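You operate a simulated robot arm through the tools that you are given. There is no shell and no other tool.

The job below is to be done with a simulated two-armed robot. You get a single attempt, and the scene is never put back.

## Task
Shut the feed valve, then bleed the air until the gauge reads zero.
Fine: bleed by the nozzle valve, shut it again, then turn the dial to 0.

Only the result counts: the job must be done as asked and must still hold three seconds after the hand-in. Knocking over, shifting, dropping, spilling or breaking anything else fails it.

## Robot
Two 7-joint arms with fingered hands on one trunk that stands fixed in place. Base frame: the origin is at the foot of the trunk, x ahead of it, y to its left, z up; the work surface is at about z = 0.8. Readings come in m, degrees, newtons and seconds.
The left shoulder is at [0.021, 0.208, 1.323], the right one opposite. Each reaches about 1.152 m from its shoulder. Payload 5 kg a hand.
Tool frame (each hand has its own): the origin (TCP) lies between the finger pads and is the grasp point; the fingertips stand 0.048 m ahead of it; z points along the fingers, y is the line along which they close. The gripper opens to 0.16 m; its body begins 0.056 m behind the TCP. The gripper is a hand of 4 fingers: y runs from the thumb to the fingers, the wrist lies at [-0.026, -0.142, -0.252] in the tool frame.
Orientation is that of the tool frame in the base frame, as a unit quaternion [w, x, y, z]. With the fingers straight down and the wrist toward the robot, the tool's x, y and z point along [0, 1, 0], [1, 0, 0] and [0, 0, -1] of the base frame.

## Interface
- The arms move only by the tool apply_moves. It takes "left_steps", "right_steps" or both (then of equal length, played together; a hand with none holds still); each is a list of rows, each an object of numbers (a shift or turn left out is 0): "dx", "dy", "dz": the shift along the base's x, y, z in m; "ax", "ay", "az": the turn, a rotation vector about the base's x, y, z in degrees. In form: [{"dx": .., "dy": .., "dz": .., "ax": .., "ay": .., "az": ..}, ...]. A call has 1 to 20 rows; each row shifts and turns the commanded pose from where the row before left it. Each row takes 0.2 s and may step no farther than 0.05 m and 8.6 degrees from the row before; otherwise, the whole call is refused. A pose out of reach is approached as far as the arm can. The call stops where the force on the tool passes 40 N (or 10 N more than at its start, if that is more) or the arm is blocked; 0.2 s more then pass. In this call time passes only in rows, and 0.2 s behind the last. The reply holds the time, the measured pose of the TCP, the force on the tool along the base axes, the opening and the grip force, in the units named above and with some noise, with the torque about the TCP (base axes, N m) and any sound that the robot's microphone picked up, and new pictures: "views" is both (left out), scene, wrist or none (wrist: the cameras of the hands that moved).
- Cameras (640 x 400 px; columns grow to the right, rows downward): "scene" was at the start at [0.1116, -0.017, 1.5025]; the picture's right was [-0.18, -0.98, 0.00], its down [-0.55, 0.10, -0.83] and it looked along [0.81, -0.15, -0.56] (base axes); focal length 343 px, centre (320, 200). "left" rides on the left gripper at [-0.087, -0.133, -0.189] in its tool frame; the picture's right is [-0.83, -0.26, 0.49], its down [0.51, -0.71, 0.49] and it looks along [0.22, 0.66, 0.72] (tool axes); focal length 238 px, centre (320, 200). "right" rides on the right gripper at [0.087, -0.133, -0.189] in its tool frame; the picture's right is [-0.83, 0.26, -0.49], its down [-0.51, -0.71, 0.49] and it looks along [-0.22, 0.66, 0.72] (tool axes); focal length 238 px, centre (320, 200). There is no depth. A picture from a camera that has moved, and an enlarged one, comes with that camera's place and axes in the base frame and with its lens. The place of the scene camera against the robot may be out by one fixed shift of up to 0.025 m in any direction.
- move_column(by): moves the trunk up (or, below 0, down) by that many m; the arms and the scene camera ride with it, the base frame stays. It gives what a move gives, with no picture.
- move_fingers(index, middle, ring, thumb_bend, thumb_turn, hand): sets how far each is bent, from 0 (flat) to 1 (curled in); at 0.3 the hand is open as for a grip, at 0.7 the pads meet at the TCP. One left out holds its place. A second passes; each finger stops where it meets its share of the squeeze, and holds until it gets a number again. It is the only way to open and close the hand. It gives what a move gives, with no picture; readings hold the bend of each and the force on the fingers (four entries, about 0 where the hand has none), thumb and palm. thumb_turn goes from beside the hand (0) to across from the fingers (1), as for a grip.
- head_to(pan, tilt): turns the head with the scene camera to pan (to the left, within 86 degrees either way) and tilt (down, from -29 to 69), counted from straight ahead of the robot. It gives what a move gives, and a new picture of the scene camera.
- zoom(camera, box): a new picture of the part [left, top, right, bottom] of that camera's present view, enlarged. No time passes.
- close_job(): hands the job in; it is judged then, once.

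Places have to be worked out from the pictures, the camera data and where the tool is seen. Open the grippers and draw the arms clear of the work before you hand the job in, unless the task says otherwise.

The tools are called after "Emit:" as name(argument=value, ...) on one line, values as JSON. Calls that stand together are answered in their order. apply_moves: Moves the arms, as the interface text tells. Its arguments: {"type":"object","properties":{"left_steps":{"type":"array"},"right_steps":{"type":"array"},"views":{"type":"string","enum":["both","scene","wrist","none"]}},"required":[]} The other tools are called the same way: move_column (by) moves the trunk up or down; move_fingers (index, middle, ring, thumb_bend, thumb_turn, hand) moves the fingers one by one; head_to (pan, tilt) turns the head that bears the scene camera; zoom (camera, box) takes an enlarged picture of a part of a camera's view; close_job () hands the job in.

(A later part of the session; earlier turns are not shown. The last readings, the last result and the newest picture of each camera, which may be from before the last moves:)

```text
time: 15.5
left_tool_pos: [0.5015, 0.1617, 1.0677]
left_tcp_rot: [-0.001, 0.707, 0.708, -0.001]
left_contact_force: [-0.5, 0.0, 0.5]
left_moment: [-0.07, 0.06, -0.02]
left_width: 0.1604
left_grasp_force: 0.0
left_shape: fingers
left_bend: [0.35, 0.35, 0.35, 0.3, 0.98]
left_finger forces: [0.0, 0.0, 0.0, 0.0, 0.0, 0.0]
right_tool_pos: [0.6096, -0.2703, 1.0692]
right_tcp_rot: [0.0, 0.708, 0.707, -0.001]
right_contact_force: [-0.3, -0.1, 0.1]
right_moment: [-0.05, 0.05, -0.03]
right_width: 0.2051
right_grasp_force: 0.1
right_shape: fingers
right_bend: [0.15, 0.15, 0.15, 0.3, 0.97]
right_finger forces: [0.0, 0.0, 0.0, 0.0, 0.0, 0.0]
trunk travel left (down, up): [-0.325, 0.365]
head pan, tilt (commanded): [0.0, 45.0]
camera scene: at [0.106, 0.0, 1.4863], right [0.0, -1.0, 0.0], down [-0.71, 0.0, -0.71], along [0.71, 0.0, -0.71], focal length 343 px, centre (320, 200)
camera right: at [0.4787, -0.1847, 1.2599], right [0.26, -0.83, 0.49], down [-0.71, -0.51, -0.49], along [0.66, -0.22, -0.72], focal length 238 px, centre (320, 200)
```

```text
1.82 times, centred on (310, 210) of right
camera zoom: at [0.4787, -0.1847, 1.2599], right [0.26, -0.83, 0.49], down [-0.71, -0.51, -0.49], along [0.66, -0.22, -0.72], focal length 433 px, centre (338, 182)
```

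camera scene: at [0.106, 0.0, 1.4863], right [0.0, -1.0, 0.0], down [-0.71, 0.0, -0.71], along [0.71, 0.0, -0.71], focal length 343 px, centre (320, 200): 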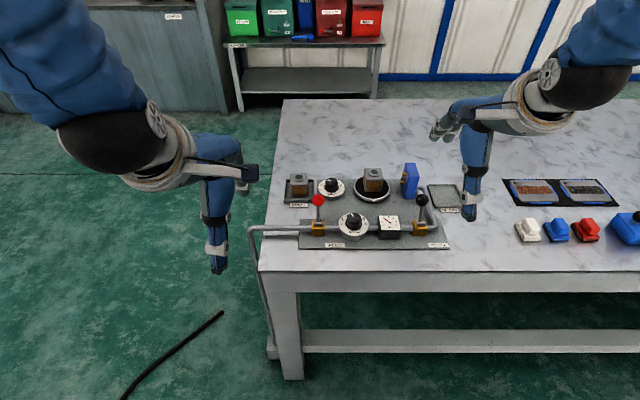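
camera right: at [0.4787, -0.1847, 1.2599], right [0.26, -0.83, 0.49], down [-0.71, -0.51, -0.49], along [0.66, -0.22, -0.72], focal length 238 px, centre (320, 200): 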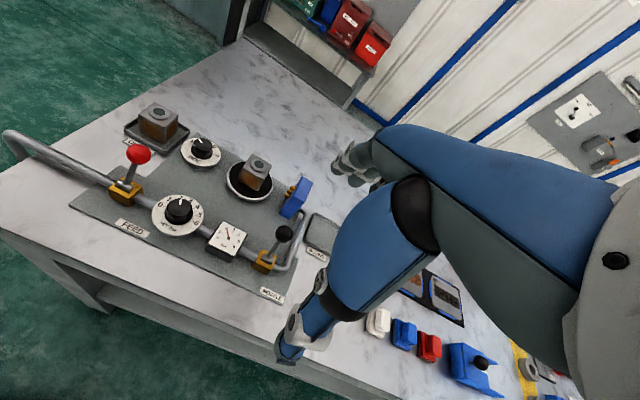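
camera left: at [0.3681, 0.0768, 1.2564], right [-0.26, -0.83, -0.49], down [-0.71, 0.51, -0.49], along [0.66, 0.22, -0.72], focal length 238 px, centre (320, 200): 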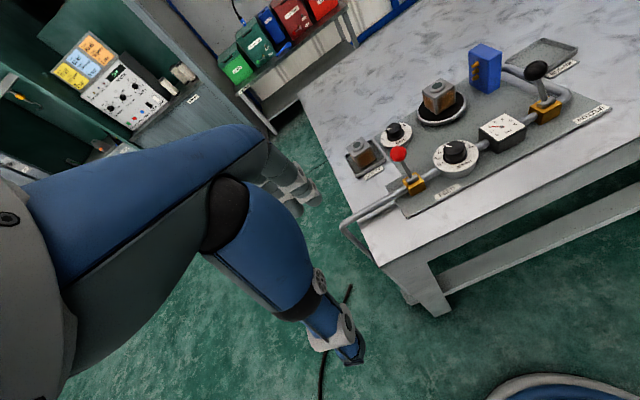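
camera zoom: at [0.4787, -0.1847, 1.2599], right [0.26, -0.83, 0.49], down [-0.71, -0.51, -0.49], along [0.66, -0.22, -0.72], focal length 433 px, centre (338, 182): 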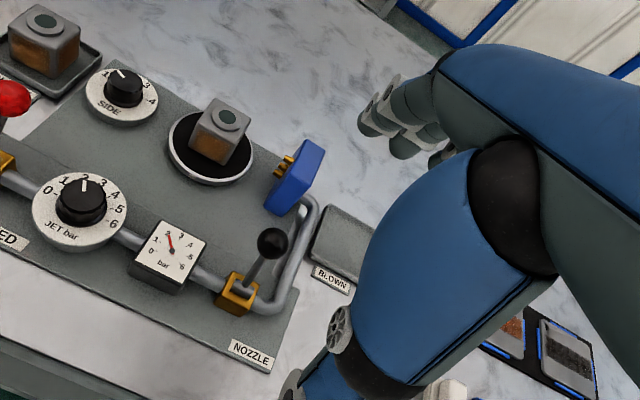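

The index tip is at about [0.753, -0.263, 1.03], and the gap between ball (far face x≈0.717) and block (near face x≈0.79) is centred near x≈0.756. I shift slightly left and descend partway to check the alignment.

Emit:
apply_moves(right_steps=[{"dy": 0.008}, {"dz": -0.03}, {"dz": -0.03}, {"dz": -0.03}, {"dz": -0.015}], views="both")

Emit:
zoom(camera="scene", box=[320, 120, 500, 260])

Emit:
zoom(camera="right", box=[180, 80, 420, 260])

Emit:
zoom(camera="left", box=[420, 20, 640, 160])

```text
time: 16.7
left_tool_pos: [0.5012, 0.1607, 1.068]
left_tcp_rot: [0.0, 0.707, 0.707, 0.0]
left_contact_force: [0.0, 0.1, 0.5]
left_moment: [-0.01, 0.0, 0.02]
left_width: 0.1607
left_grasp_force: 0.0
left_shape: fingers
left_bend: [0.35, 0.35, 0.35, 0.3, 0.98]
left_finger forces: [0.0, 0.0, 0.1, 0.0, 0.0, 0.0]
right_tool_pos: [0.6098, -0.2644, 0.9663]
right_tcp_rot: [0.0, 0.707, 0.707, -0.001]
right_contact_force: [-0.2, -0.5, 0.6]
right_moment: [0.0, 0.07, 0.01]
right_width: 0.2048
right_grasp_force: 0.0
right_shape: fingers
right_bend: [0.15, 0.15, 0.15, 0.3, 0.97]
right_finger forces: [0.0, 0.0, 0.0, 0.0, 0.1, 0.0]
trunk travel left (down, up): [-0.325, 0.365]
head pan, tilt (commanded): [0.0, 45.0]
camera scene: at [0.1058, -0.0013, 1.4863], right [0.0, -1.0, 0.0], down [-0.71, 0.0, -0.71], along [0.71, 0.0, -0.71], focal length 343 px, centre (320, 200)
camera right: at [0.478, -0.1786, 1.1553], right [0.26, -0.83, 0.49], down [-0.71, -0.51, -0.49], along [0.66, -0.22, -0.72], focal length 238 px, centre (320, 200)
```

scene: 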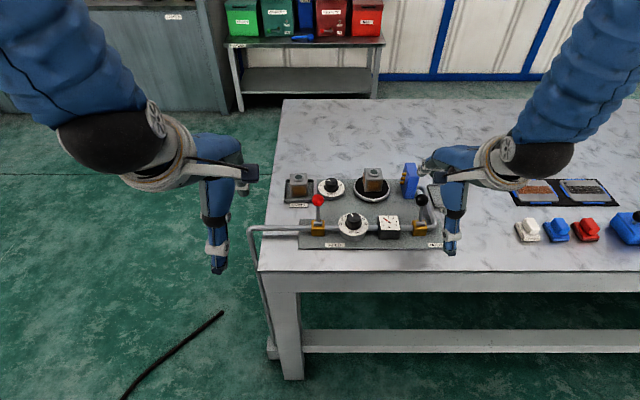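
right: 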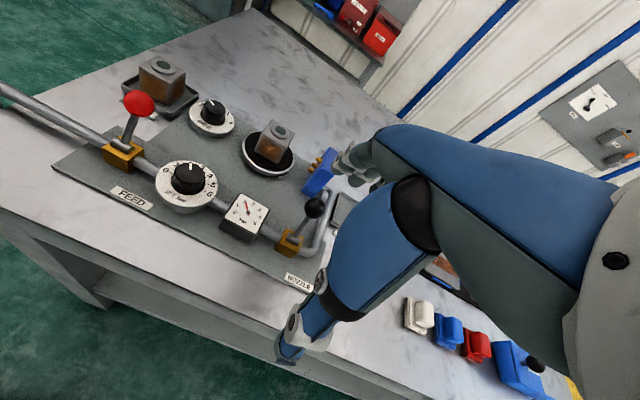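

```text
2.86 times, centred on (410, 190) of scene
camera zoom: at [0.1058, -0.0013, 1.4863], right [0.0, -1.0, 0.0], down [-0.71, 0.0, -0.71], along [0.71, 0.0, -0.71], focal length 980 px, centre (63, 229)
```

zoom: 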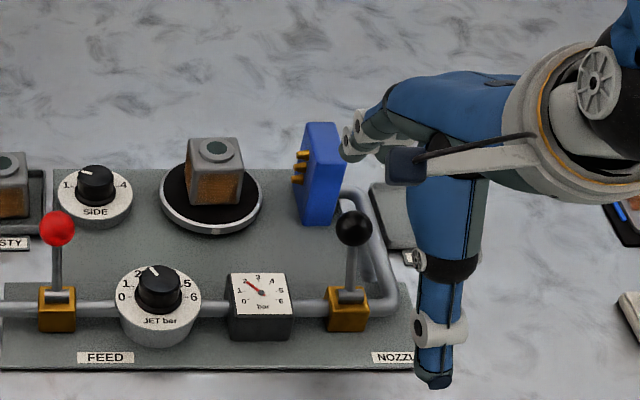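

```text
2.22 times, centred on (300, 170) of right
camera zoom: at [0.478, -0.1786, 1.1553], right [0.26, -0.83, 0.49], down [-0.71, -0.51, -0.49], along [0.66, -0.22, -0.72], focal length 530 px, centre (364, 267)
```

zoom: 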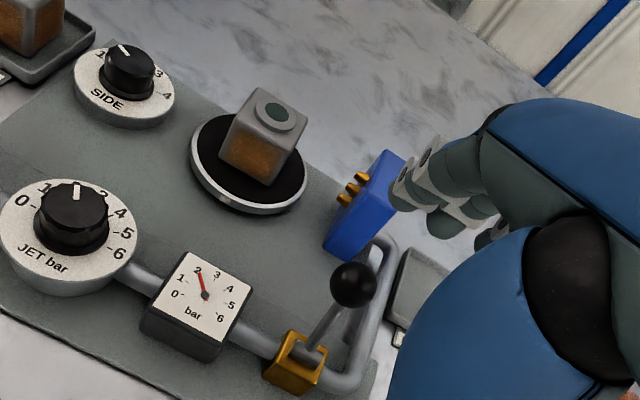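

```text
2.86 times, centred on (530, 90) of left
camera zoom: at [0.3685, 0.0745, 1.2564], right [-0.26, -0.83, -0.49], down [-0.71, 0.51, -0.49], along [0.66, 0.22, -0.72], focal length 681 px, centre (-280, 514)
```

zoom: 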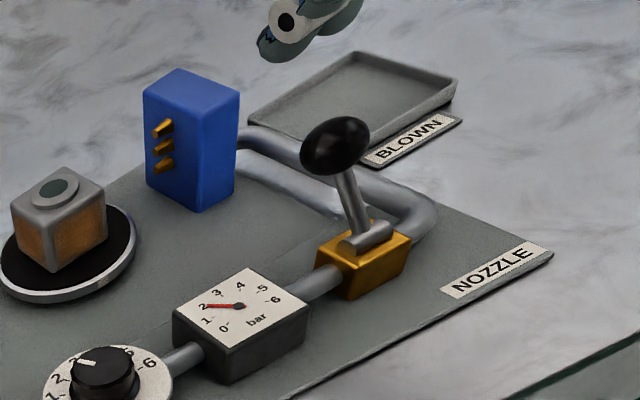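

The left camera shows the index tip near [0.758, -0.257, 0.928], clear of the block (near face x≈0.795, top z≈0.885) and behind the ball (far face x≈0.72). I lower a further 0.064 m.

Emit:
apply_moves(right_steps=[{"dz": -0.022}, {"dz": -0.022}, {"dz": -0.02}], views="both")

Emit:
zoom(camera="right", box=[180, 60, 420, 240])

Emit:
zoom(camera="left", box=[420, 20, 640, 160])

```text
time: 17.5
left_tool_pos: [0.5024, 0.1618, 1.0675]
left_tcp_rot: [0.0, 0.707, 0.707, 0.0]
left_contact_force: [0.9, 0.1, 0.6]
left_moment: [0.03, 0.07, 0.01]
left_width: 0.1605
left_grasp_force: 0.0
left_shape: fingers
left_bend: [0.35, 0.35, 0.35, 0.3, 0.98]
left_finger forces: [0.0, 0.0, 0.0, 0.0, 0.1, 0.0]
right_tool_pos: [0.6099, -0.2659, 0.9018]
right_tcp_rot: [0.0, 0.707, 0.707, 0.0]
right_contact_force: [1.1, 0.1, 0.6]
right_moment: [0.02, 0.1, 0.02]
right_width: 0.2049
right_grasp_force: 0.1
right_shape: fingers
right_bend: [0.15, 0.15, 0.15, 0.3, 0.97]
right_finger forces: [0.1, 0.0, 0.0, 0.1, 0.1, 0.0]
trunk travel left (down, up): [-0.325, 0.365]
head pan, tilt (commanded): [0.0, 45.0]
camera scene: at [0.1067, -0.0016, 1.4862], right [0.0, -1.0, 0.0], down [-0.71, 0.0, -0.71], along [0.71, 0.0, -0.71], focal length 343 px, centre (320, 200)
camera right: at [0.479, -0.1788, 1.0911], right [0.26, -0.83, 0.49], down [-0.71, -0.51, -0.49], along [0.66, -0.22, -0.72], focal length 238 px, centre (320, 200)
```

scene: 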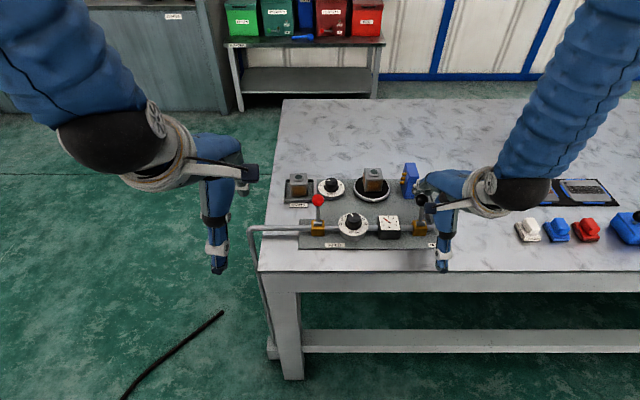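
right: 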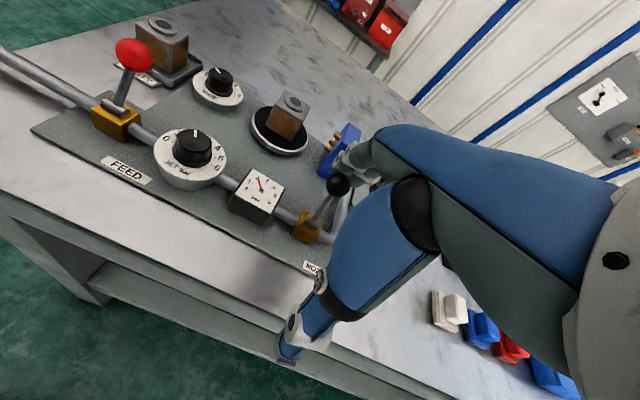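

```text
2.22 times, centred on (300, 150) of right
camera zoom: at [0.479, -0.1788, 1.0911], right [0.26, -0.83, 0.49], down [-0.71, -0.51, -0.49], along [0.66, -0.22, -0.72], focal length 530 px, centre (364, 311)
```

zoom: 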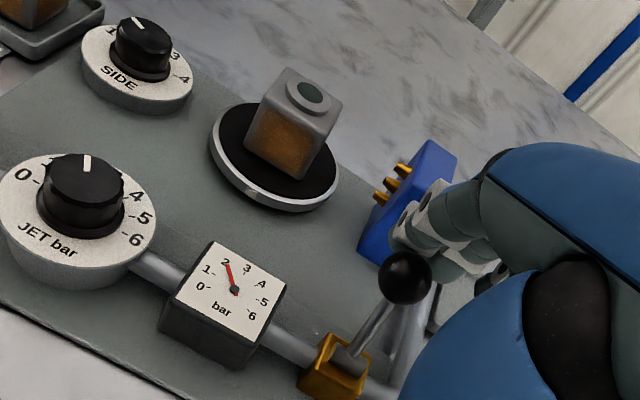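

```text
2.86 times, centred on (530, 90) of left
camera zoom: at [0.3692, 0.0744, 1.2562], right [-0.26, -0.83, -0.49], down [-0.71, 0.51, -0.49], along [0.66, 0.22, -0.72], focal length 681 px, centre (-280, 514)
```

zoom: 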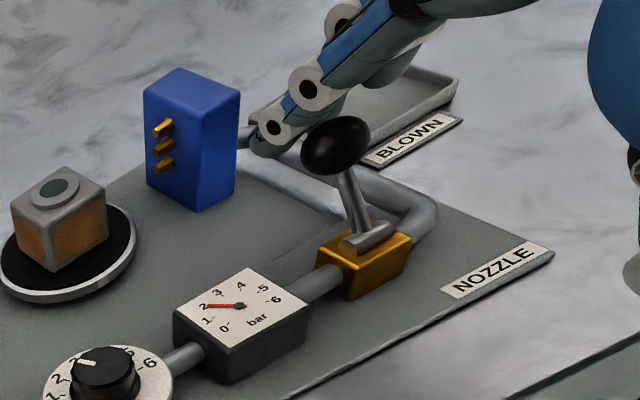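

The index finger sits cleanly between the ball and the block. I pull toward the robot in small rows to open the nozzle valve.

Emit:
apply_moves(right_steps=[{"dx": -0.015}, {"dx": -0.015}, {"dx": -0.015}, {"dx": -0.015}, {"dx": -0.015}], views="both")

Emit:
zoom(camera="right", box=[180, 60, 420, 240])

Emit:
zoom(camera="left", box=[420, 20, 640, 160])

```text
time: 18.7
left_tool_pos: [0.5024, 0.1615, 1.0677]
left_tcp_rot: [-0.001, 0.707, 0.707, -0.001]
left_contact_force: [0.6, 0.3, -0.3]
left_moment: [0.03, 0.03, 0.0]
left_width: 0.1606
left_grasp_force: 0.0
left_shape: fingers
left_bend: [0.35, 0.35, 0.35, 0.3, 0.98]
left_finger forces: [0.0, 0.0, 0.0, 0.0, 0.0, 0.0]
right_tool_pos: [0.5334, -0.2642, 0.9011]
right_tcp_rot: [-0.002, 0.707, 0.707, -0.002]
right_contact_force: [2.9, 1.5, -0.4]
right_moment: [0.05, -0.06, 0.09]
right_width: 0.2123
right_grasp_force: 1.3
right_shape: fingers
right_bend: [0.13, 0.15, 0.15, 0.3, 0.97]
right_finger forces: [2.3, 0.0, 0.0, 0.0, 0.1, 0.1]
trunk travel left (down, up): [-0.325, 0.365]
head pan, tilt (commanded): [0.0, 45.0]
camera scene: at [0.1068, -0.0014, 1.486], right [0.0, -1.0, 0.0], down [-0.71, 0.0, -0.71], along [0.71, 0.0, -0.71], focal length 343 px, centre (320, 200)
camera right: at [0.4029, -0.178, 1.0909], right [0.26, -0.83, 0.48], down [-0.71, -0.51, -0.49], along [0.65, -0.22, -0.73], focal length 238 px, centre (320, 200)
```

scene: 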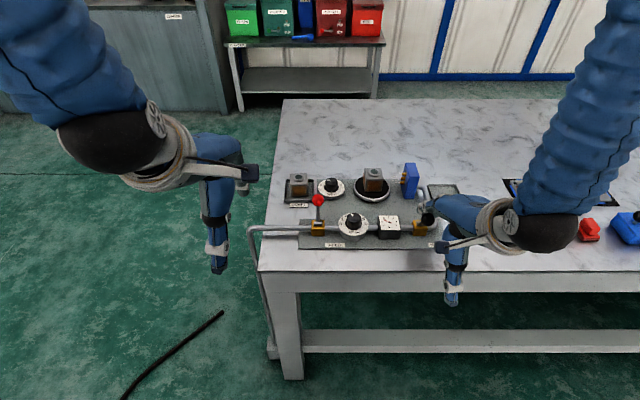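
right: 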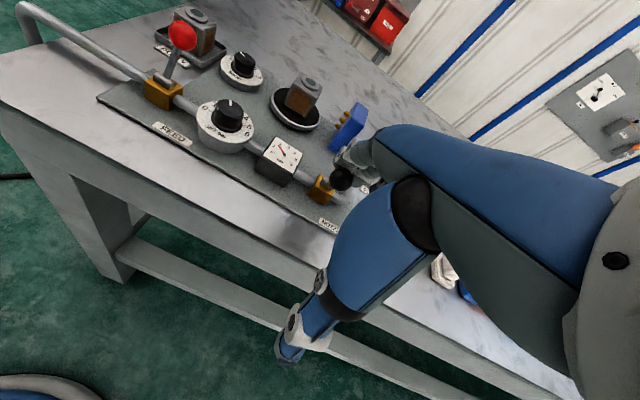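

```text
2.22 times, centred on (300, 150) of right
camera zoom: at [0.4029, -0.178, 1.0909], right [0.26, -0.83, 0.48], down [-0.71, -0.51, -0.49], along [0.65, -0.22, -0.73], focal length 530 px, centre (364, 311)
```

zoom: 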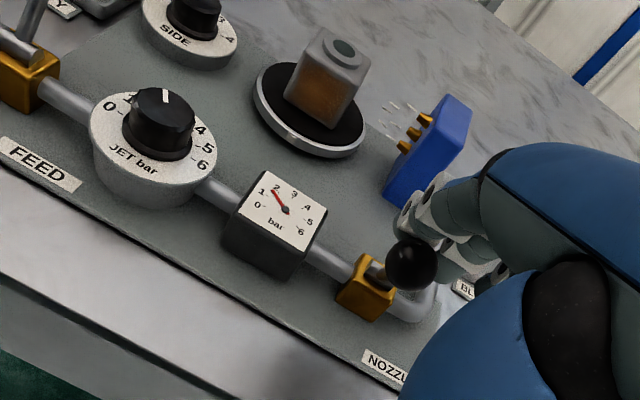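

```text
2.86 times, centred on (530, 90) of left
camera zoom: at [0.3693, 0.0746, 1.256], right [-0.26, -0.83, -0.49], down [-0.71, 0.51, -0.49], along [0.66, 0.22, -0.72], focal length 681 px, centre (-280, 514)
```

zoom: 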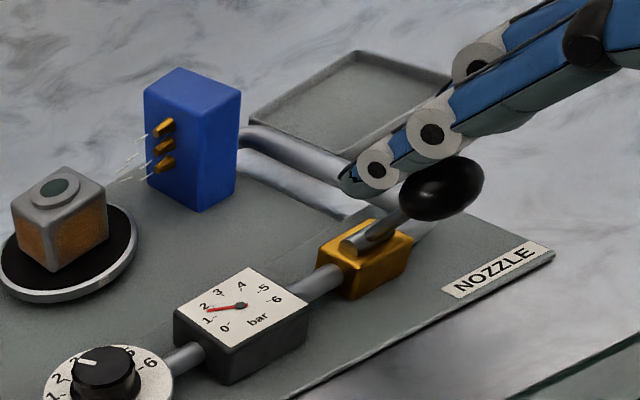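

Air now jets from the nozzles and the gauge has begun to fall; the black ball is at x≈0.637, fully open. I ease off the finger and wait for the gauge to drop.

Emit:
apply_moves(right_steps=[{"dx": 0.006}, {}, {}, {}, {}, {}, {}, {}, {}, {}, {}, {}, {}, {}, {}, {}, {}, {}, {}, {}], views="none")

Emit:
zoom(camera="right", box=[180, 60, 420, 240])

Emit:
zoom(camera="left", box=[420, 20, 640, 160])

```text
time: 22.9
left_tool_pos: [0.5024, 0.1617, 1.0678]
left_tcp_rot: [0.0, 0.707, 0.707, 0.0]
left_contact_force: [0.1, -0.7, 0.3]
left_moment: [-0.01, 0.02, 0.07]
left_width: 0.1602
left_grasp_force: 0.1
left_shape: fingers
left_bend: [0.35, 0.35, 0.35, 0.3, 0.98]
left_finger forces: [0.0, 0.0, 0.0, 0.0, 0.1, 0.0]
right_tool_pos: [0.5404, -0.2646, 0.9042]
right_tcp_rot: [0.0, 0.707, 0.707, 0.0]
right_contact_force: [0.0, -1.0, 0.4]
right_moment: [-0.01, -0.02, -0.01]
right_width: 0.21
right_grasp_force: 0.1
right_shape: fingers
right_bend: [0.13, 0.15, 0.15, 0.3, 0.97]
right_finger forces: [0.1, 0.0, 0.1, 0.1, 0.0, 0.1]
trunk travel left (down, up): [-0.325, 0.365]
head pan, tilt (commanded): [0.0, 45.0]
```

```text
2.22 times, centred on (300, 150) of right
camera zoom: at [0.4095, -0.1783, 1.0921], right [0.26, -0.83, 0.49], down [-0.71, -0.51, -0.49], along [0.66, -0.22, -0.72], focal length 530 px, centre (364, 311)
```

zoom: 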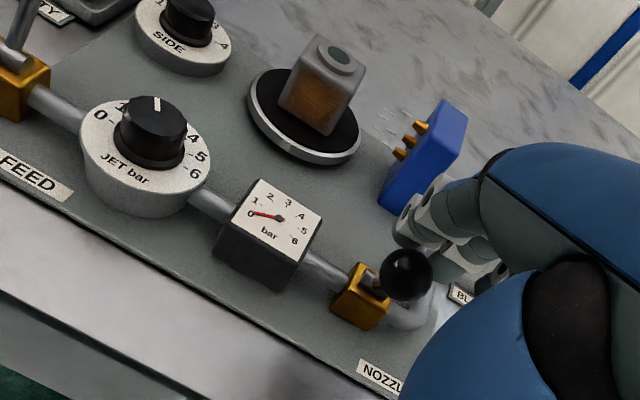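

```text
2.86 times, centred on (530, 90) of left
camera zoom: at [0.3684, 0.0747, 1.2565], right [-0.26, -0.83, -0.49], down [-0.71, 0.51, -0.49], along [0.66, 0.22, -0.72], focal length 681 px, centre (-280, 514)
```

zoom: 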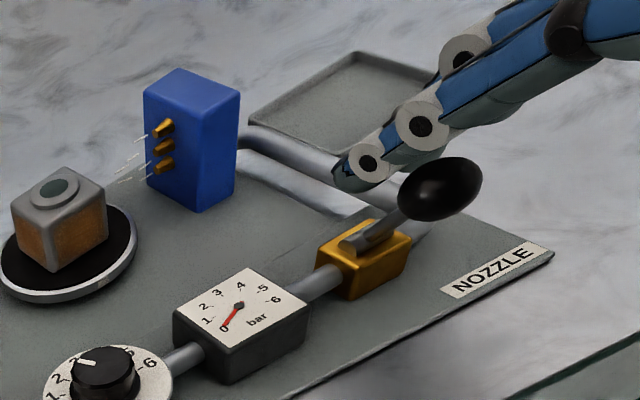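

The needle is at or very near 0, but faint jet streaks remain. I wait another 4 seconds and read it again.

Emit:
apply_moves(right_steps=[{}, {}, {}, {}, {}, {}, {}, {}, {}, {}, {}, {}, {}, {}, {}, {}, {}, {}, {}, {}], views="none")

Emit:
zoom(camera="right", box=[260, 120, 360, 200])

Emit:
zoom(camera="left", box=[420, 20, 640, 160])

```text
time: 27.1
left_tool_pos: [0.5007, 0.1629, 1.0685]
left_tcp_rot: [0.0, 0.708, 0.707, 0.0]
left_contact_force: [0.2, -0.4, -0.3]
left_moment: [0.03, -0.06, -0.03]
left_width: 0.1605
left_grasp_force: 0.0
left_shape: fingers
left_bend: [0.35, 0.35, 0.35, 0.3, 0.98]
left_finger forces: [0.0, 0.0, 0.0, 0.0, 0.1, 0.0]
right_tool_pos: [0.5416, -0.2637, 0.9028]
right_tcp_rot: [0.0, 0.707, 0.707, 0.0]
right_contact_force: [-0.2, 0.7, 0.3]
right_moment: [0.01, 0.01, -0.01]
right_width: 0.2102
right_grasp_force: 0.0
right_shape: fingers
right_bend: [0.13, 0.15, 0.15, 0.3, 0.97]
right_finger forces: [0.1, 0.0, 0.1, 0.1, 0.0, 0.0]
trunk travel left (down, up): [-0.325, 0.365]
head pan, tilt (commanded): [0.0, 45.0]
```

```text
5.00 times, centred on (310, 160) of right
camera zoom: at [0.4095, -0.1783, 1.0921], right [0.26, -0.83, 0.49], down [-0.71, -0.51, -0.49], along [0.66, -0.22, -0.72], focal length 1192 px, centre (370, 400)
```

zoom: 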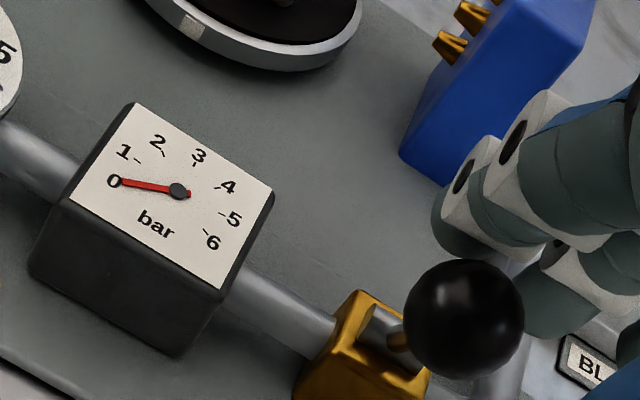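

```text
2.86 times, centred on (530, 90) of left
camera zoom: at [0.3684, 0.0747, 1.2565], right [-0.26, -0.83, -0.49], down [-0.71, 0.51, -0.49], along [0.66, 0.22, -0.72], focal length 681 px, centre (-280, 514)
```

zoom: 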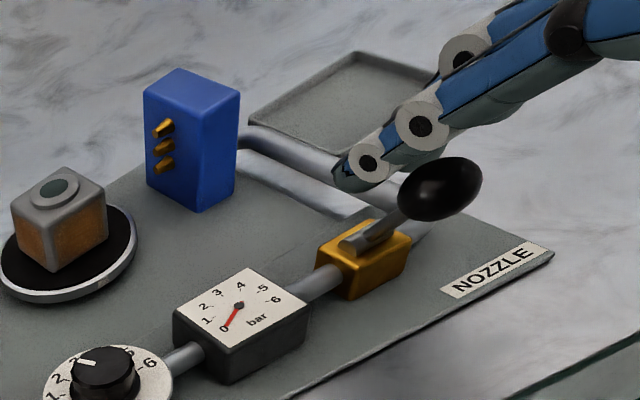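

The gauge reads exactly 0 and the jets have stopped. I lift the right hand clear of the ball, then re-bend the fingers to 0.35 for pushing, as worked for the feed lever.

Emit:
apply_moves(right_steps=[{"dx": 0.008}, {"dz": 0.03}, {"dz": 0.03}, {"dz": 0.03}, {"dz": 0.03}, {"dx": -0.02, "dy": 0.01}, {"dx": -0.02}, {"dx": -0.018}], views="none")

Emit:
move_fingers(hand="right", index=0.35, middle=0.35, ring=0.35, thumb_bend=0.3)

Emit:
zoom(camera="right", box=[180, 60, 480, 260])

Emit:
zoom(camera="left", box=[420, 20, 640, 160])

```text
time: 28.9
left_tool_pos: [0.5013, 0.161, 1.0674]
left_tcp_rot: [0.0, 0.707, 0.707, 0.0]
left_contact_force: [0.0, -0.1, 0.6]
left_moment: [-0.01, 0.0, -0.02]
left_width: 0.1603
left_grasp_force: 0.2
left_shape: fingers
left_bend: [0.35, 0.35, 0.35, 0.3, 0.98]
left_finger forces: [0.0, 0.1, 0.0, 0.0, 0.0, 0.0]
right_tool_pos: [0.4926, -0.2534, 1.0225]
right_tcp_rot: [0.0, 0.707, 0.707, 0.0]
right_contact_force: [-0.2, 0.2, 0.4]
right_moment: [-0.04, 0.06, 0.02]
right_width: 0.2098
right_grasp_force: 0.1
right_shape: fingers
right_bend: [0.13, 0.15, 0.15, 0.3, 0.97]
right_finger forces: [0.2, 0.0, 0.0, 0.1, 0.1, 0.0]
trunk travel left (down, up): [-0.325, 0.365]
head pan, tilt (commanded): [0.0, 45.0]
```

```text
time: 29.9
left_tool_pos: [0.5017, 0.1623, 1.0686]
left_tcp_rot: [0.0, 0.707, 0.707, 0.0]
left_contact_force: [-0.3, 0.6, -0.7]
left_moment: [0.01, 0.0, 0.01]
left_width: 0.1608
left_grasp_force: 0.0
left_shape: fingers
left_bend: [0.35, 0.35, 0.35, 0.3, 0.98]
left_finger forces: [0.0, 0.1, 0.0, 0.1, 0.0, 0.1]
right_tool_pos: [0.4944, -0.2541, 1.0228]
right_tcp_rot: [-0.001, 0.707, 0.707, -0.001]
right_contact_force: [1.0, 0.3, 1.2]
right_moment: [-0.02, -0.01, 0.03]
right_width: 0.1605
right_grasp_force: 0.2
right_shape: fingers
right_bend: [0.35, 0.35, 0.35, 0.3, 0.97]
right_finger forces: [0.1, 0.1, 0.0, 0.0, 0.1, 0.1]
trunk travel left (down, up): [-0.325, 0.365]
head pan, tilt (commanded): [0.0, 45.0]
```

```text
2.00 times, centred on (330, 160) of right
camera zoom: at [0.3624, -0.1678, 1.2114], right [0.26, -0.83, 0.49], down [-0.71, -0.51, -0.49], along [0.65, -0.22, -0.72], focal length 477 px, centre (300, 280)
```

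zoom: 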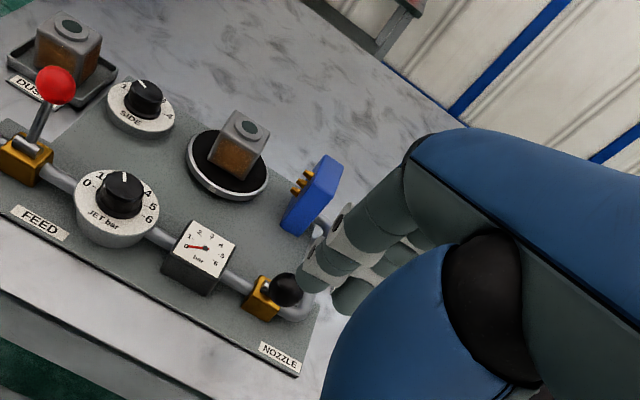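

```text
2.86 times, centred on (530, 90) of left
camera zoom: at [0.3684, 0.0748, 1.2564], right [-0.26, -0.83, -0.49], down [-0.71, 0.51, -0.49], along [0.66, 0.22, -0.72], focal length 681 px, centre (-280, 514)
```

zoom: 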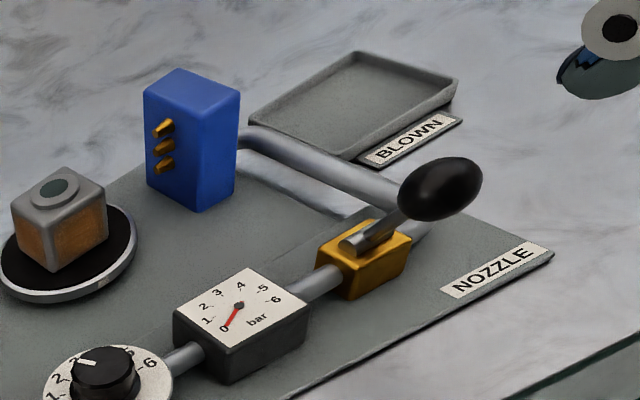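

The black ball is at [0.636, -0.258, 0.887] and the bent fingertips are at x≈0.57, behind it. I lower the hand, then push forward the same distance that worked for the feed lever.

Emit:
apply_moves(right_steps=[{"dz": -0.03}, {"dz": -0.03}, {"dz": -0.03}, {"dz": -0.026}], views="none")

Emit:
zoom(camera="right", box=[180, 40, 480, 240])

Emit:
zoom(camera="left", box=[420, 20, 640, 160])

```text
time: 30.9
left_tool_pos: [0.5023, 0.1611, 1.0678]
left_tcp_rot: [-0.001, 0.707, 0.707, -0.001]
left_contact_force: [0.2, -0.4, 0.7]
left_moment: [0.0, 0.01, -0.05]
left_width: 0.1604
left_grasp_force: 0.0
left_shape: fingers
left_bend: [0.35, 0.35, 0.35, 0.3, 0.98]
left_finger forces: [0.0, 0.0, 0.1, 0.0, 0.0, 0.0]
right_tool_pos: [0.4906, -0.2551, 0.9062]
right_tcp_rot: [0.001, 0.707, 0.707, 0.0]
right_contact_force: [0.3, 0.5, -0.3]
right_moment: [-0.01, 0.03, -0.01]
right_width: 0.1606
right_grasp_force: 0.0
right_shape: fingers
right_bend: [0.35, 0.35, 0.35, 0.3, 0.97]
right_finger forces: [0.0, 0.0, 0.0, 0.0, 0.1, 0.0]
trunk travel left (down, up): [-0.325, 0.365]
head pan, tilt (commanded): [0.0, 45.0]
```

```text
2.00 times, centred on (330, 140) of right
camera zoom: at [0.3599, -0.1681, 1.0954], right [0.26, -0.83, 0.49], down [-0.71, -0.51, -0.49], along [0.66, -0.22, -0.72], focal length 477 px, centre (300, 320)
```

zoom: 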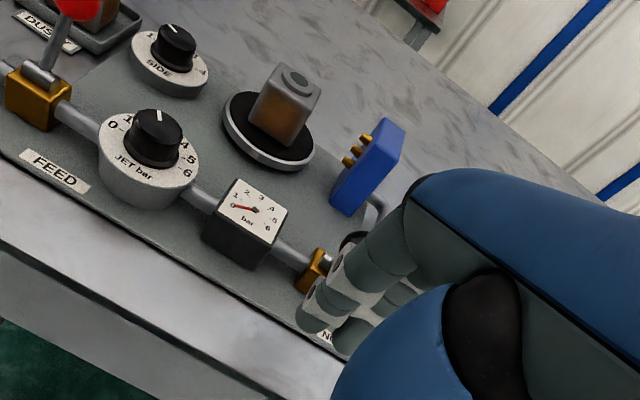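

```text
2.86 times, centred on (530, 90) of left
camera zoom: at [0.369, 0.0744, 1.2562], right [-0.26, -0.83, -0.49], down [-0.71, 0.51, -0.49], along [0.66, 0.22, -0.72], focal length 681 px, centre (-280, 514)
```

zoom: 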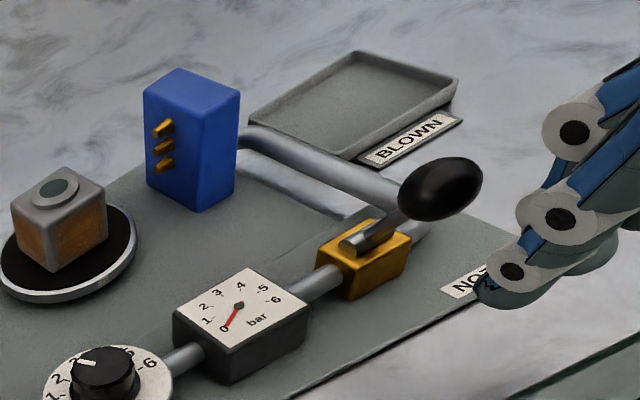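

The fingers stand just behind the black ball. I push forward in small rows to shut the nozzle valve.

Emit:
apply_moves(right_steps=[{"dx": 0.015}, {"dx": 0.015}, {"dx": 0.015}, {"dx": 0.015}, {"dx": 0.013}], views="none")

Emit:
zoom(camera="left", box=[420, 20, 640, 160])

Emit:
zoom(camera="right", box=[180, 40, 480, 240])

```text
time: 32.1
left_tool_pos: [0.5024, 0.1623, 1.0672]
left_tcp_rot: [-0.001, 0.707, 0.707, 0.0]
left_contact_force: [0.5, 0.9, -0.9]
left_moment: [0.02, -0.01, 0.03]
left_width: 0.1604
left_grasp_force: 0.0
left_shape: fingers
left_bend: [0.35, 0.35, 0.35, 0.3, 0.98]
left_finger forces: [0.0, 0.0, 0.0, 0.1, 0.0, 0.0]
right_tool_pos: [0.5636, -0.2545, 0.9056]
right_tcp_rot: [0.0, 0.707, 0.707, -0.001]
right_contact_force: [-0.2, 0.5, -1.0]
right_moment: [0.01, 0.0, 0.02]
right_width: 0.1608
right_grasp_force: 0.0
right_shape: fingers
right_bend: [0.35, 0.35, 0.35, 0.3, 0.97]
right_finger forces: [0.1, 0.0, 0.0, 0.0, 0.0, 0.0]
trunk travel left (down, up): [-0.325, 0.365]
head pan, tilt (commanded): [0.0, 45.0]
```

```text
2.86 times, centred on (530, 90) of left
camera zoom: at [0.3687, 0.0747, 1.2563], right [-0.26, -0.83, -0.49], down [-0.71, 0.51, -0.49], along [0.66, 0.22, -0.72], focal length 681 px, centre (-280, 514)
```

zoom: 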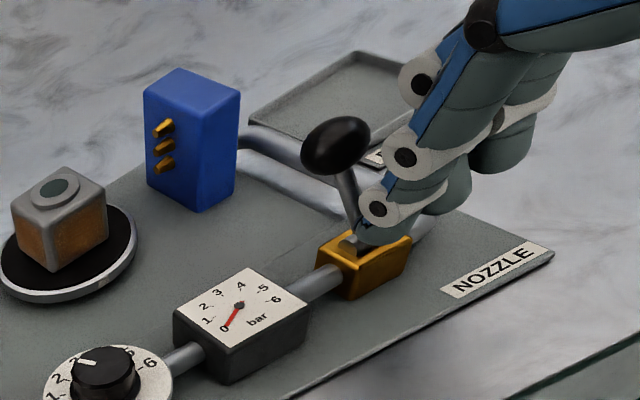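

```text
2.00 times, centred on (330, 140) of right
camera zoom: at [0.4326, -0.1682, 1.0955], right [0.26, -0.83, 0.49], down [-0.71, -0.51, -0.49], along [0.65, -0.22, -0.72], focal length 477 px, centre (300, 320)
```

zoom: 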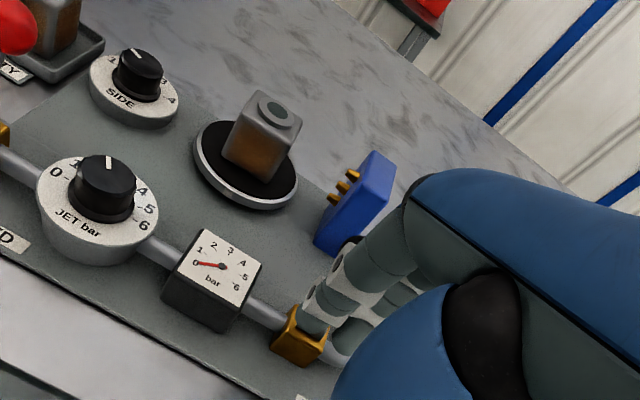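

The nozzle lever is back in its original shut position and the gauge stays at 0. I back the right hand off, raise it and park it to the right.

Emit:
apply_moves(right_steps=[{"dx": -0.02}, {"dx": -0.03}, {"dz": 0.04}, {"dz": 0.04}, {"dz": 0.04}, {"dz": 0.04}, {"dz": 0.04, "dy": -0.02}, {"dy": -0.04, "dx": 0.01}, {"dy": -0.04, "dx": 0.01}, {"dy": -0.04, "dx": 0.01}, {"dy": -0.04, "dx": 0.01}], views="scene")

Emit:
zoom(camera="scene", box=[290, 160, 460, 260])

Emit:
zoom(camera="left", box=[360, 60, 620, 220])

```text
time: 34.5
left_tool_pos: [0.5013, 0.1592, 1.0681]
left_tcp_rot: [0.0, 0.707, 0.707, 0.0]
left_contact_force: [0.9, -1.6, 0.7]
left_moment: [0.1, -0.01, 0.05]
left_width: 0.1605
left_grasp_force: 0.1
left_shape: fingers
left_bend: [0.35, 0.35, 0.35, 0.3, 0.98]
left_finger forces: [0.0, 0.0, 0.0, 0.1, 0.0, 0.1]
right_tool_pos: [0.5542, -0.4373, 1.1059]
right_tcp_rot: [-0.001, 0.707, 0.707, 0.0]
right_contact_force: [0.1, -1.0, -0.9]
right_moment: [0.13, -0.01, 0.05]
right_width: 0.1605
right_grasp_force: 0.1
right_shape: fingers
right_bend: [0.35, 0.35, 0.35, 0.3, 0.98]
right_finger forces: [0.0, 0.0, 0.1, 0.1, 0.1, 0.0]
trunk travel left (down, up): [-0.325, 0.365]
head pan, tilt (commanded): [0.0, 45.0]
camera scene: at [0.1058, -0.0035, 1.4863], right [0.0, -1.0, 0.0], down [-0.71, 0.0, -0.71], along [0.71, 0.0, -0.71], focal length 343 px, centre (320, 200)
```

scene: 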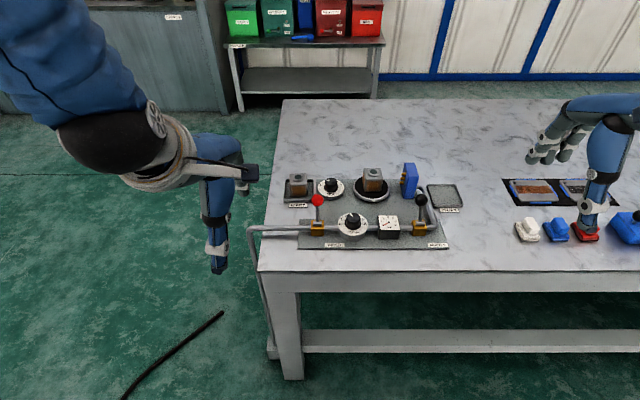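

```text
3.76 times, centred on (375, 210) of scene
camera zoom: at [0.1058, -0.0035, 1.4863], right [0.0, -1.0, 0.0], down [-0.71, 0.0, -0.71], along [0.71, 0.0, -0.71], focal length 1291 px, centre (113, 162)
```

zoom: 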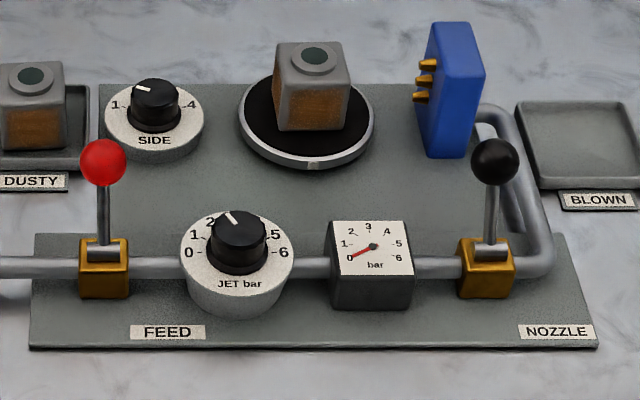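

```text
2.46 times, centred on (490, 140) of left
camera zoom: at [0.3684, 0.0727, 1.2565], right [-0.26, -0.83, -0.49], down [-0.71, 0.51, -0.49], along [0.66, 0.22, -0.72], focal length 587 px, centre (-98, 348)
```

zoom: 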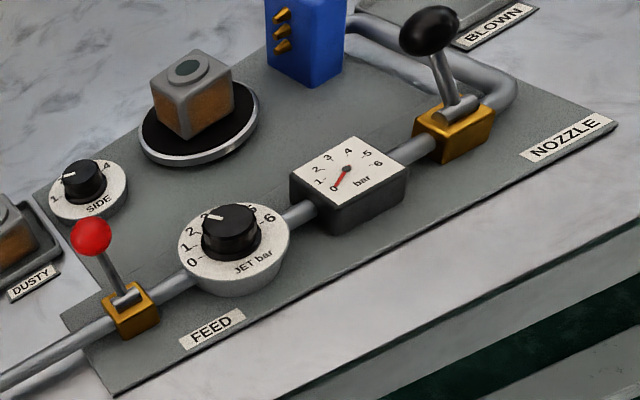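

Both levers lean away (shut) and the gauge stays at 0. The dial mark points at 2, 60° counter-clockwise (seen from above) short of 0, which lies straight toward +y; the knob top is near [0.665, -0.085, 0.868]. I bring the left hand above it, pre-turned by -50°.

Emit:
apply_moves(left_steps=[{"dx": 0.0161, "dy": -0.0247, "dz": -0.003, "az": -5}, {"dx": 0.0161, "dy": -0.0247, "dz": -0.003, "az": -5}, {"dx": 0.0161, "dy": -0.0247, "dz": -0.003, "az": -5}, {"dx": 0.0161, "dy": -0.0247, "dz": -0.003, "az": -5}, {"dx": 0.0161, "dy": -0.0247, "dz": -0.003, "az": -5}, {"dx": 0.0161, "dy": -0.0247, "dz": -0.003, "az": -5}, {"dx": 0.0161, "dy": -0.0247, "dz": -0.003, "az": -5}, {"dx": 0.0161, "dy": -0.0247, "dz": -0.003, "az": -5}, {"dx": 0.0161, "dy": -0.0247, "dz": -0.003, "az": -5}, {"dx": 0.0161, "dy": -0.0247, "dz": -0.003, "az": -5}], views="none")

Emit:
move_fingers(hand="left", index=0.5, middle=0.5, ring=0.4, thumb_bend=0.5, thumb_turn=1)

Emit:
apply_moves(right_steps=[{"az": 8, "dz": -0.01}, {"az": 8, "dz": -0.01}, {"az": 8, "dz": -0.01}, {"az": 8, "dz": -0.01}, {"az": 8, "dz": -0.01}], views="both")

Emit:
zoom(camera="left", box=[200, 100, 500, 300])

```text
time: 36.7
left_tool_pos: [0.6629, -0.0852, 1.0372]
left_tcp_rot: [-0.001, 0.94, 0.342, 0.0]
left_contact_force: [-0.1, -0.4, -0.5]
left_moment: [0.01, 0.06, 0.01]
left_width: 0.1604
left_grasp_force: 0.0
left_shape: fingers
left_bend: [0.35, 0.35, 0.35, 0.3, 0.98]
left_finger forces: [0.1, 0.0, 0.1, 0.1, 0.0, 0.1]
right_tool_pos: [0.5551, -0.4362, 1.1063]
right_tcp_rot: [-0.001, 0.707, 0.707, -0.001]
right_contact_force: [0.6, 0.7, -0.2]
right_moment: [0.03, 0.0, 0.02]
right_width: 0.1604
right_grasp_force: 0.2
right_shape: fingers
right_bend: [0.35, 0.35, 0.35, 0.3, 0.98]
right_finger forces: [0.0, 0.1, 0.1, 0.0, 0.0, 0.1]
trunk travel left (down, up): [-0.325, 0.365]
head pan, tilt (commanded): [0.0, 45.0]
```

```text
time: 37.7
left_tool_pos: [0.662, -0.0861, 1.038]
left_tcp_rot: [0.0, 0.94, 0.343, 0.0]
left_contact_force: [-0.3, -0.9, -0.6]
left_moment: [0.01, -0.02, 0.0]
left_width: 0.0914
left_grasp_force: 0.2
left_shape: fingers
left_bend: [0.5, 0.5, 0.4, 0.5, 1.0]
left_finger forces: [0.1, 0.0, 0.1, 0.0, 0.0, 0.0]
right_tool_pos: [0.5549, -0.4356, 1.1069]
right_tcp_rot: [-0.001, 0.707, 0.707, 0.0]
right_contact_force: [0.4, -0.5, 0.7]
right_moment: [0.01, 0.04, 0.03]
right_width: 0.1602
right_grasp_force: 0.1
right_shape: fingers
right_bend: [0.35, 0.35, 0.35, 0.3, 0.98]
right_finger forces: [0.0, 0.0, 0.0, 0.0, 0.0, 0.0]
trunk travel left (down, up): [-0.325, 0.365]
head pan, tilt (commanded): [0.0, 45.0]
```

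```text
time: 38.9
left_tool_pos: [0.6622, -0.0869, 1.0365]
left_tcp_rot: [-0.001, 0.94, 0.342, 0.0]
left_contact_force: [-0.2, -0.4, -0.4]
left_moment: [0.1, 0.0, 0.02]
left_width: 0.0914
left_grasp_force: 0.1
left_shape: fingers
left_bend: [0.5, 0.5, 0.4, 0.5, 1.0]
left_finger forces: [0.1, 0.0, 0.0, 0.0, 0.0, 0.0]
right_tool_pos: [0.554, -0.4374, 1.0557]
right_tcp_rot: [-0.001, 0.422, 0.907, 0.001]
right_contact_force: [0.7, -0.3, 0.1]
right_moment: [0.05, 0.07, 0.03]
right_width: 0.1604
right_grasp_force: 0.1
right_shape: fingers
right_bend: [0.35, 0.35, 0.35, 0.3, 0.98]
right_finger forces: [0.0, 0.0, 0.0, 0.0, 0.0, 0.0]
trunk travel left (down, up): [-0.325, 0.365]
head pan, tilt (commanded): [0.0, 45.0]
camera scene: at [0.1062, -0.0025, 1.4863], right [0.0, -1.0, 0.0], down [-0.71, 0.0, -0.71], along [0.71, 0.0, -0.71], focal length 343 px, centre (320, 200)
camera right: at [0.3982, -0.4558, 1.2452], right [0.74, -0.47, 0.49], down [-0.22, -0.84, -0.49], along [0.64, 0.26, -0.72], focal length 238 px, centre (320, 200)
```

scene: 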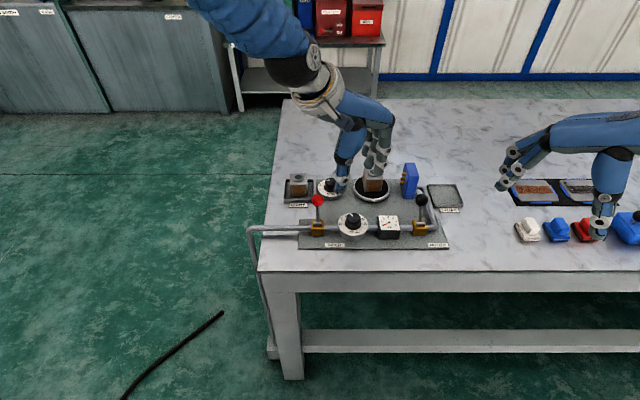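
right: 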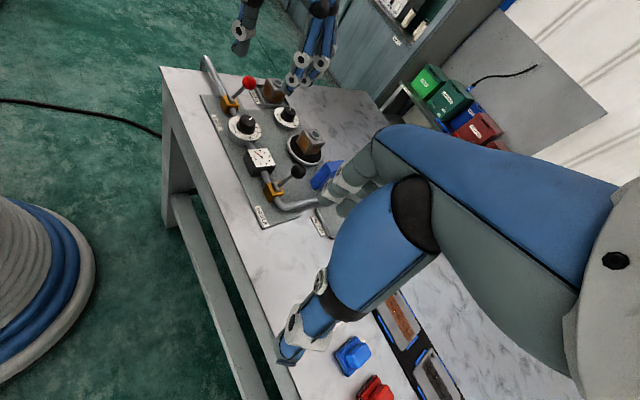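

```text
2.00 times, centred on (350, 200) of left
camera zoom: at [0.5098, -0.0412, 1.2256], right [-0.81, -0.34, -0.49], down [-0.07, 0.87, -0.49], along [0.59, -0.36, -0.72], focal length 477 px, centre (260, 200)
```

zoom: 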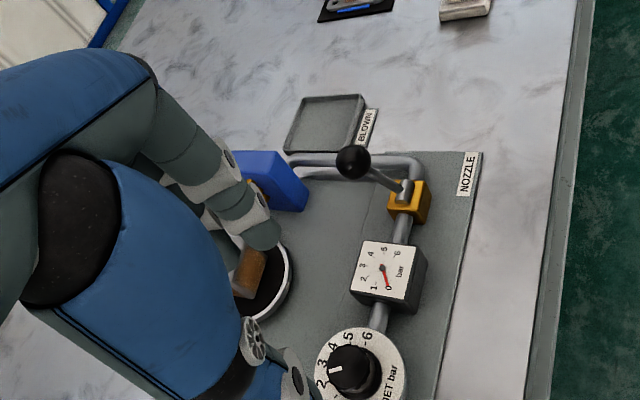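

The left hand is centred over the knob with its tips about 0.045–0.05 m below the TCP. To keep the ring finger clear of the red ball at the end of the turn, I pre-turn another -20° and then descend to z≈0.925 for a check.

Emit:
apply_moves(left_steps=[{"az": -7}, {"az": -7}, {"az": -6}, {"dz": -0.03}, {"dz": -0.03}, {"dz": -0.03}, {"dz": -0.022}], views="both")

Emit:
zoom(camera="right", box=[180, 40, 360, 180])

Emit:
zoom(camera="left", box=[200, 100, 500, 340])

Emit:
zoom(camera="scene", box=[280, 150, 450, 260])

```text
time: 40.5
left_tool_pos: [0.6626, -0.085, 0.9257]
left_tcp_rot: [0.0, 0.985, 0.173, 0.0]
left_contact_force: [0.5, -1.0, 0.3]
left_moment: [0.03, 0.05, -0.01]
left_width: 0.0917
left_grasp_force: 0.0
left_shape: fingers
left_bend: [0.5, 0.5, 0.4, 0.5, 1.0]
left_finger forces: [0.0, 0.1, 0.1, 0.0, 0.0, 0.0]
right_tool_pos: [0.5537, -0.4355, 1.0573]
right_tcp_rot: [0.0, 0.423, 0.906, 0.0]
right_contact_force: [0.7, 0.3, -0.3]
right_moment: [0.0, 0.01, -0.02]
right_width: 0.1607
right_grasp_force: 0.0
right_shape: fingers
right_bend: [0.35, 0.35, 0.35, 0.3, 0.98]
right_finger forces: [0.0, 0.1, 0.0, 0.0, 0.0, 0.0]
trunk travel left (down, up): [-0.325, 0.365]
head pan, tilt (commanded): [0.0, 45.0]
camera scene: at [0.1061, -0.0014, 1.4863], right [0.0, -1.0, 0.0], down [-0.71, 0.0, -0.71], along [0.71, 0.0, -0.71], focal length 343 px, centre (320, 200)
camera left: at [0.5348, 0.0088, 1.114], right [-0.87, -0.04, -0.49], down [0.23, 0.84, -0.49], along [0.43, -0.54, -0.72], focal length 238 px, centre (320, 200)
```

scene: 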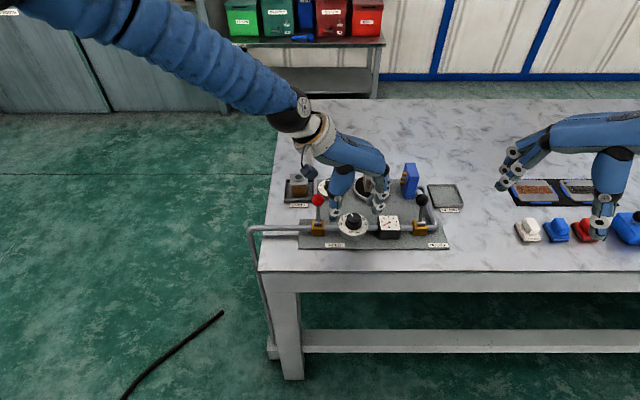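
left: 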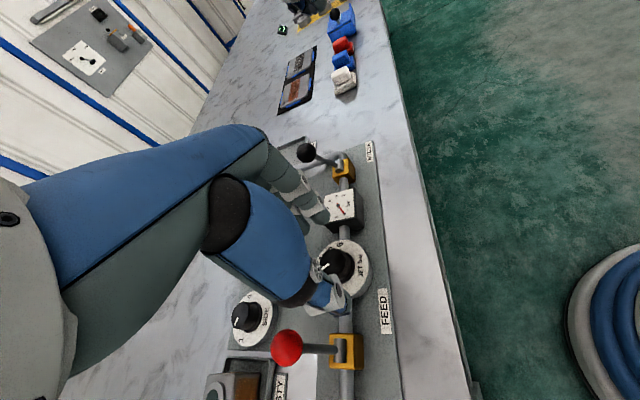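

```text
2.86 times, centred on (270, 110) of right
camera zoom: at [0.3982, -0.4544, 1.2459], right [0.73, -0.47, 0.49], down [-0.22, -0.84, -0.49], along [0.64, 0.25, -0.72], focal length 681 px, centre (463, 457)
```

zoom: 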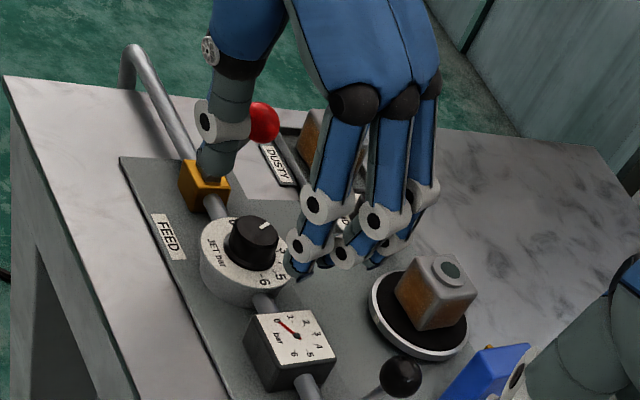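

```text
1.67 times, centred on (350, 220) of left
camera zoom: at [0.5348, 0.0088, 1.114], right [-0.87, -0.04, -0.49], down [0.23, 0.84, -0.49], along [0.43, -0.54, -0.72], focal length 397 px, centre (270, 167)
```

zoom: 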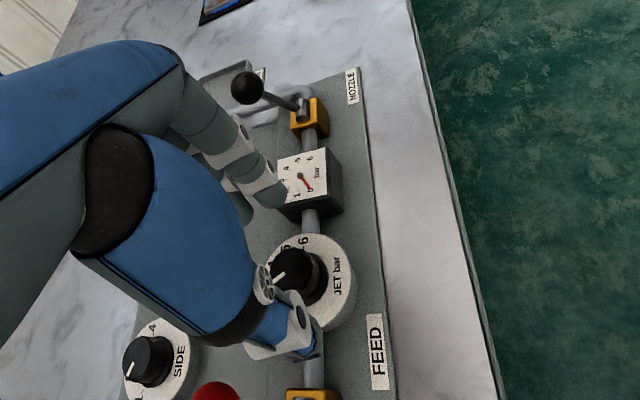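

```text
3.64 times, centred on (365, 205) of scene
camera zoom: at [0.1061, -0.0014, 1.4863], right [0.0, -1.0, 0.0], down [-0.71, 0.0, -0.71], along [0.71, 0.0, -0.71], focal length 1247 px, centre (156, 182)
```

zoom: 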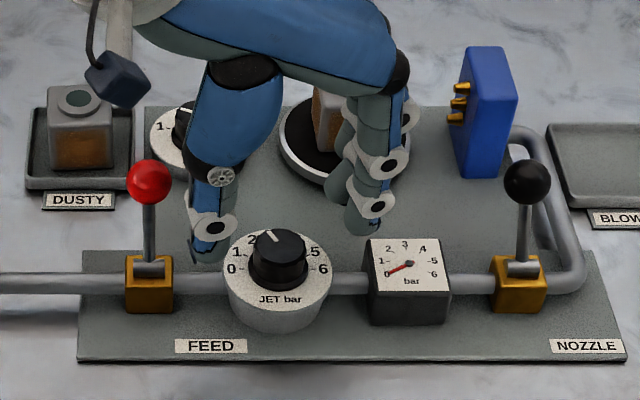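

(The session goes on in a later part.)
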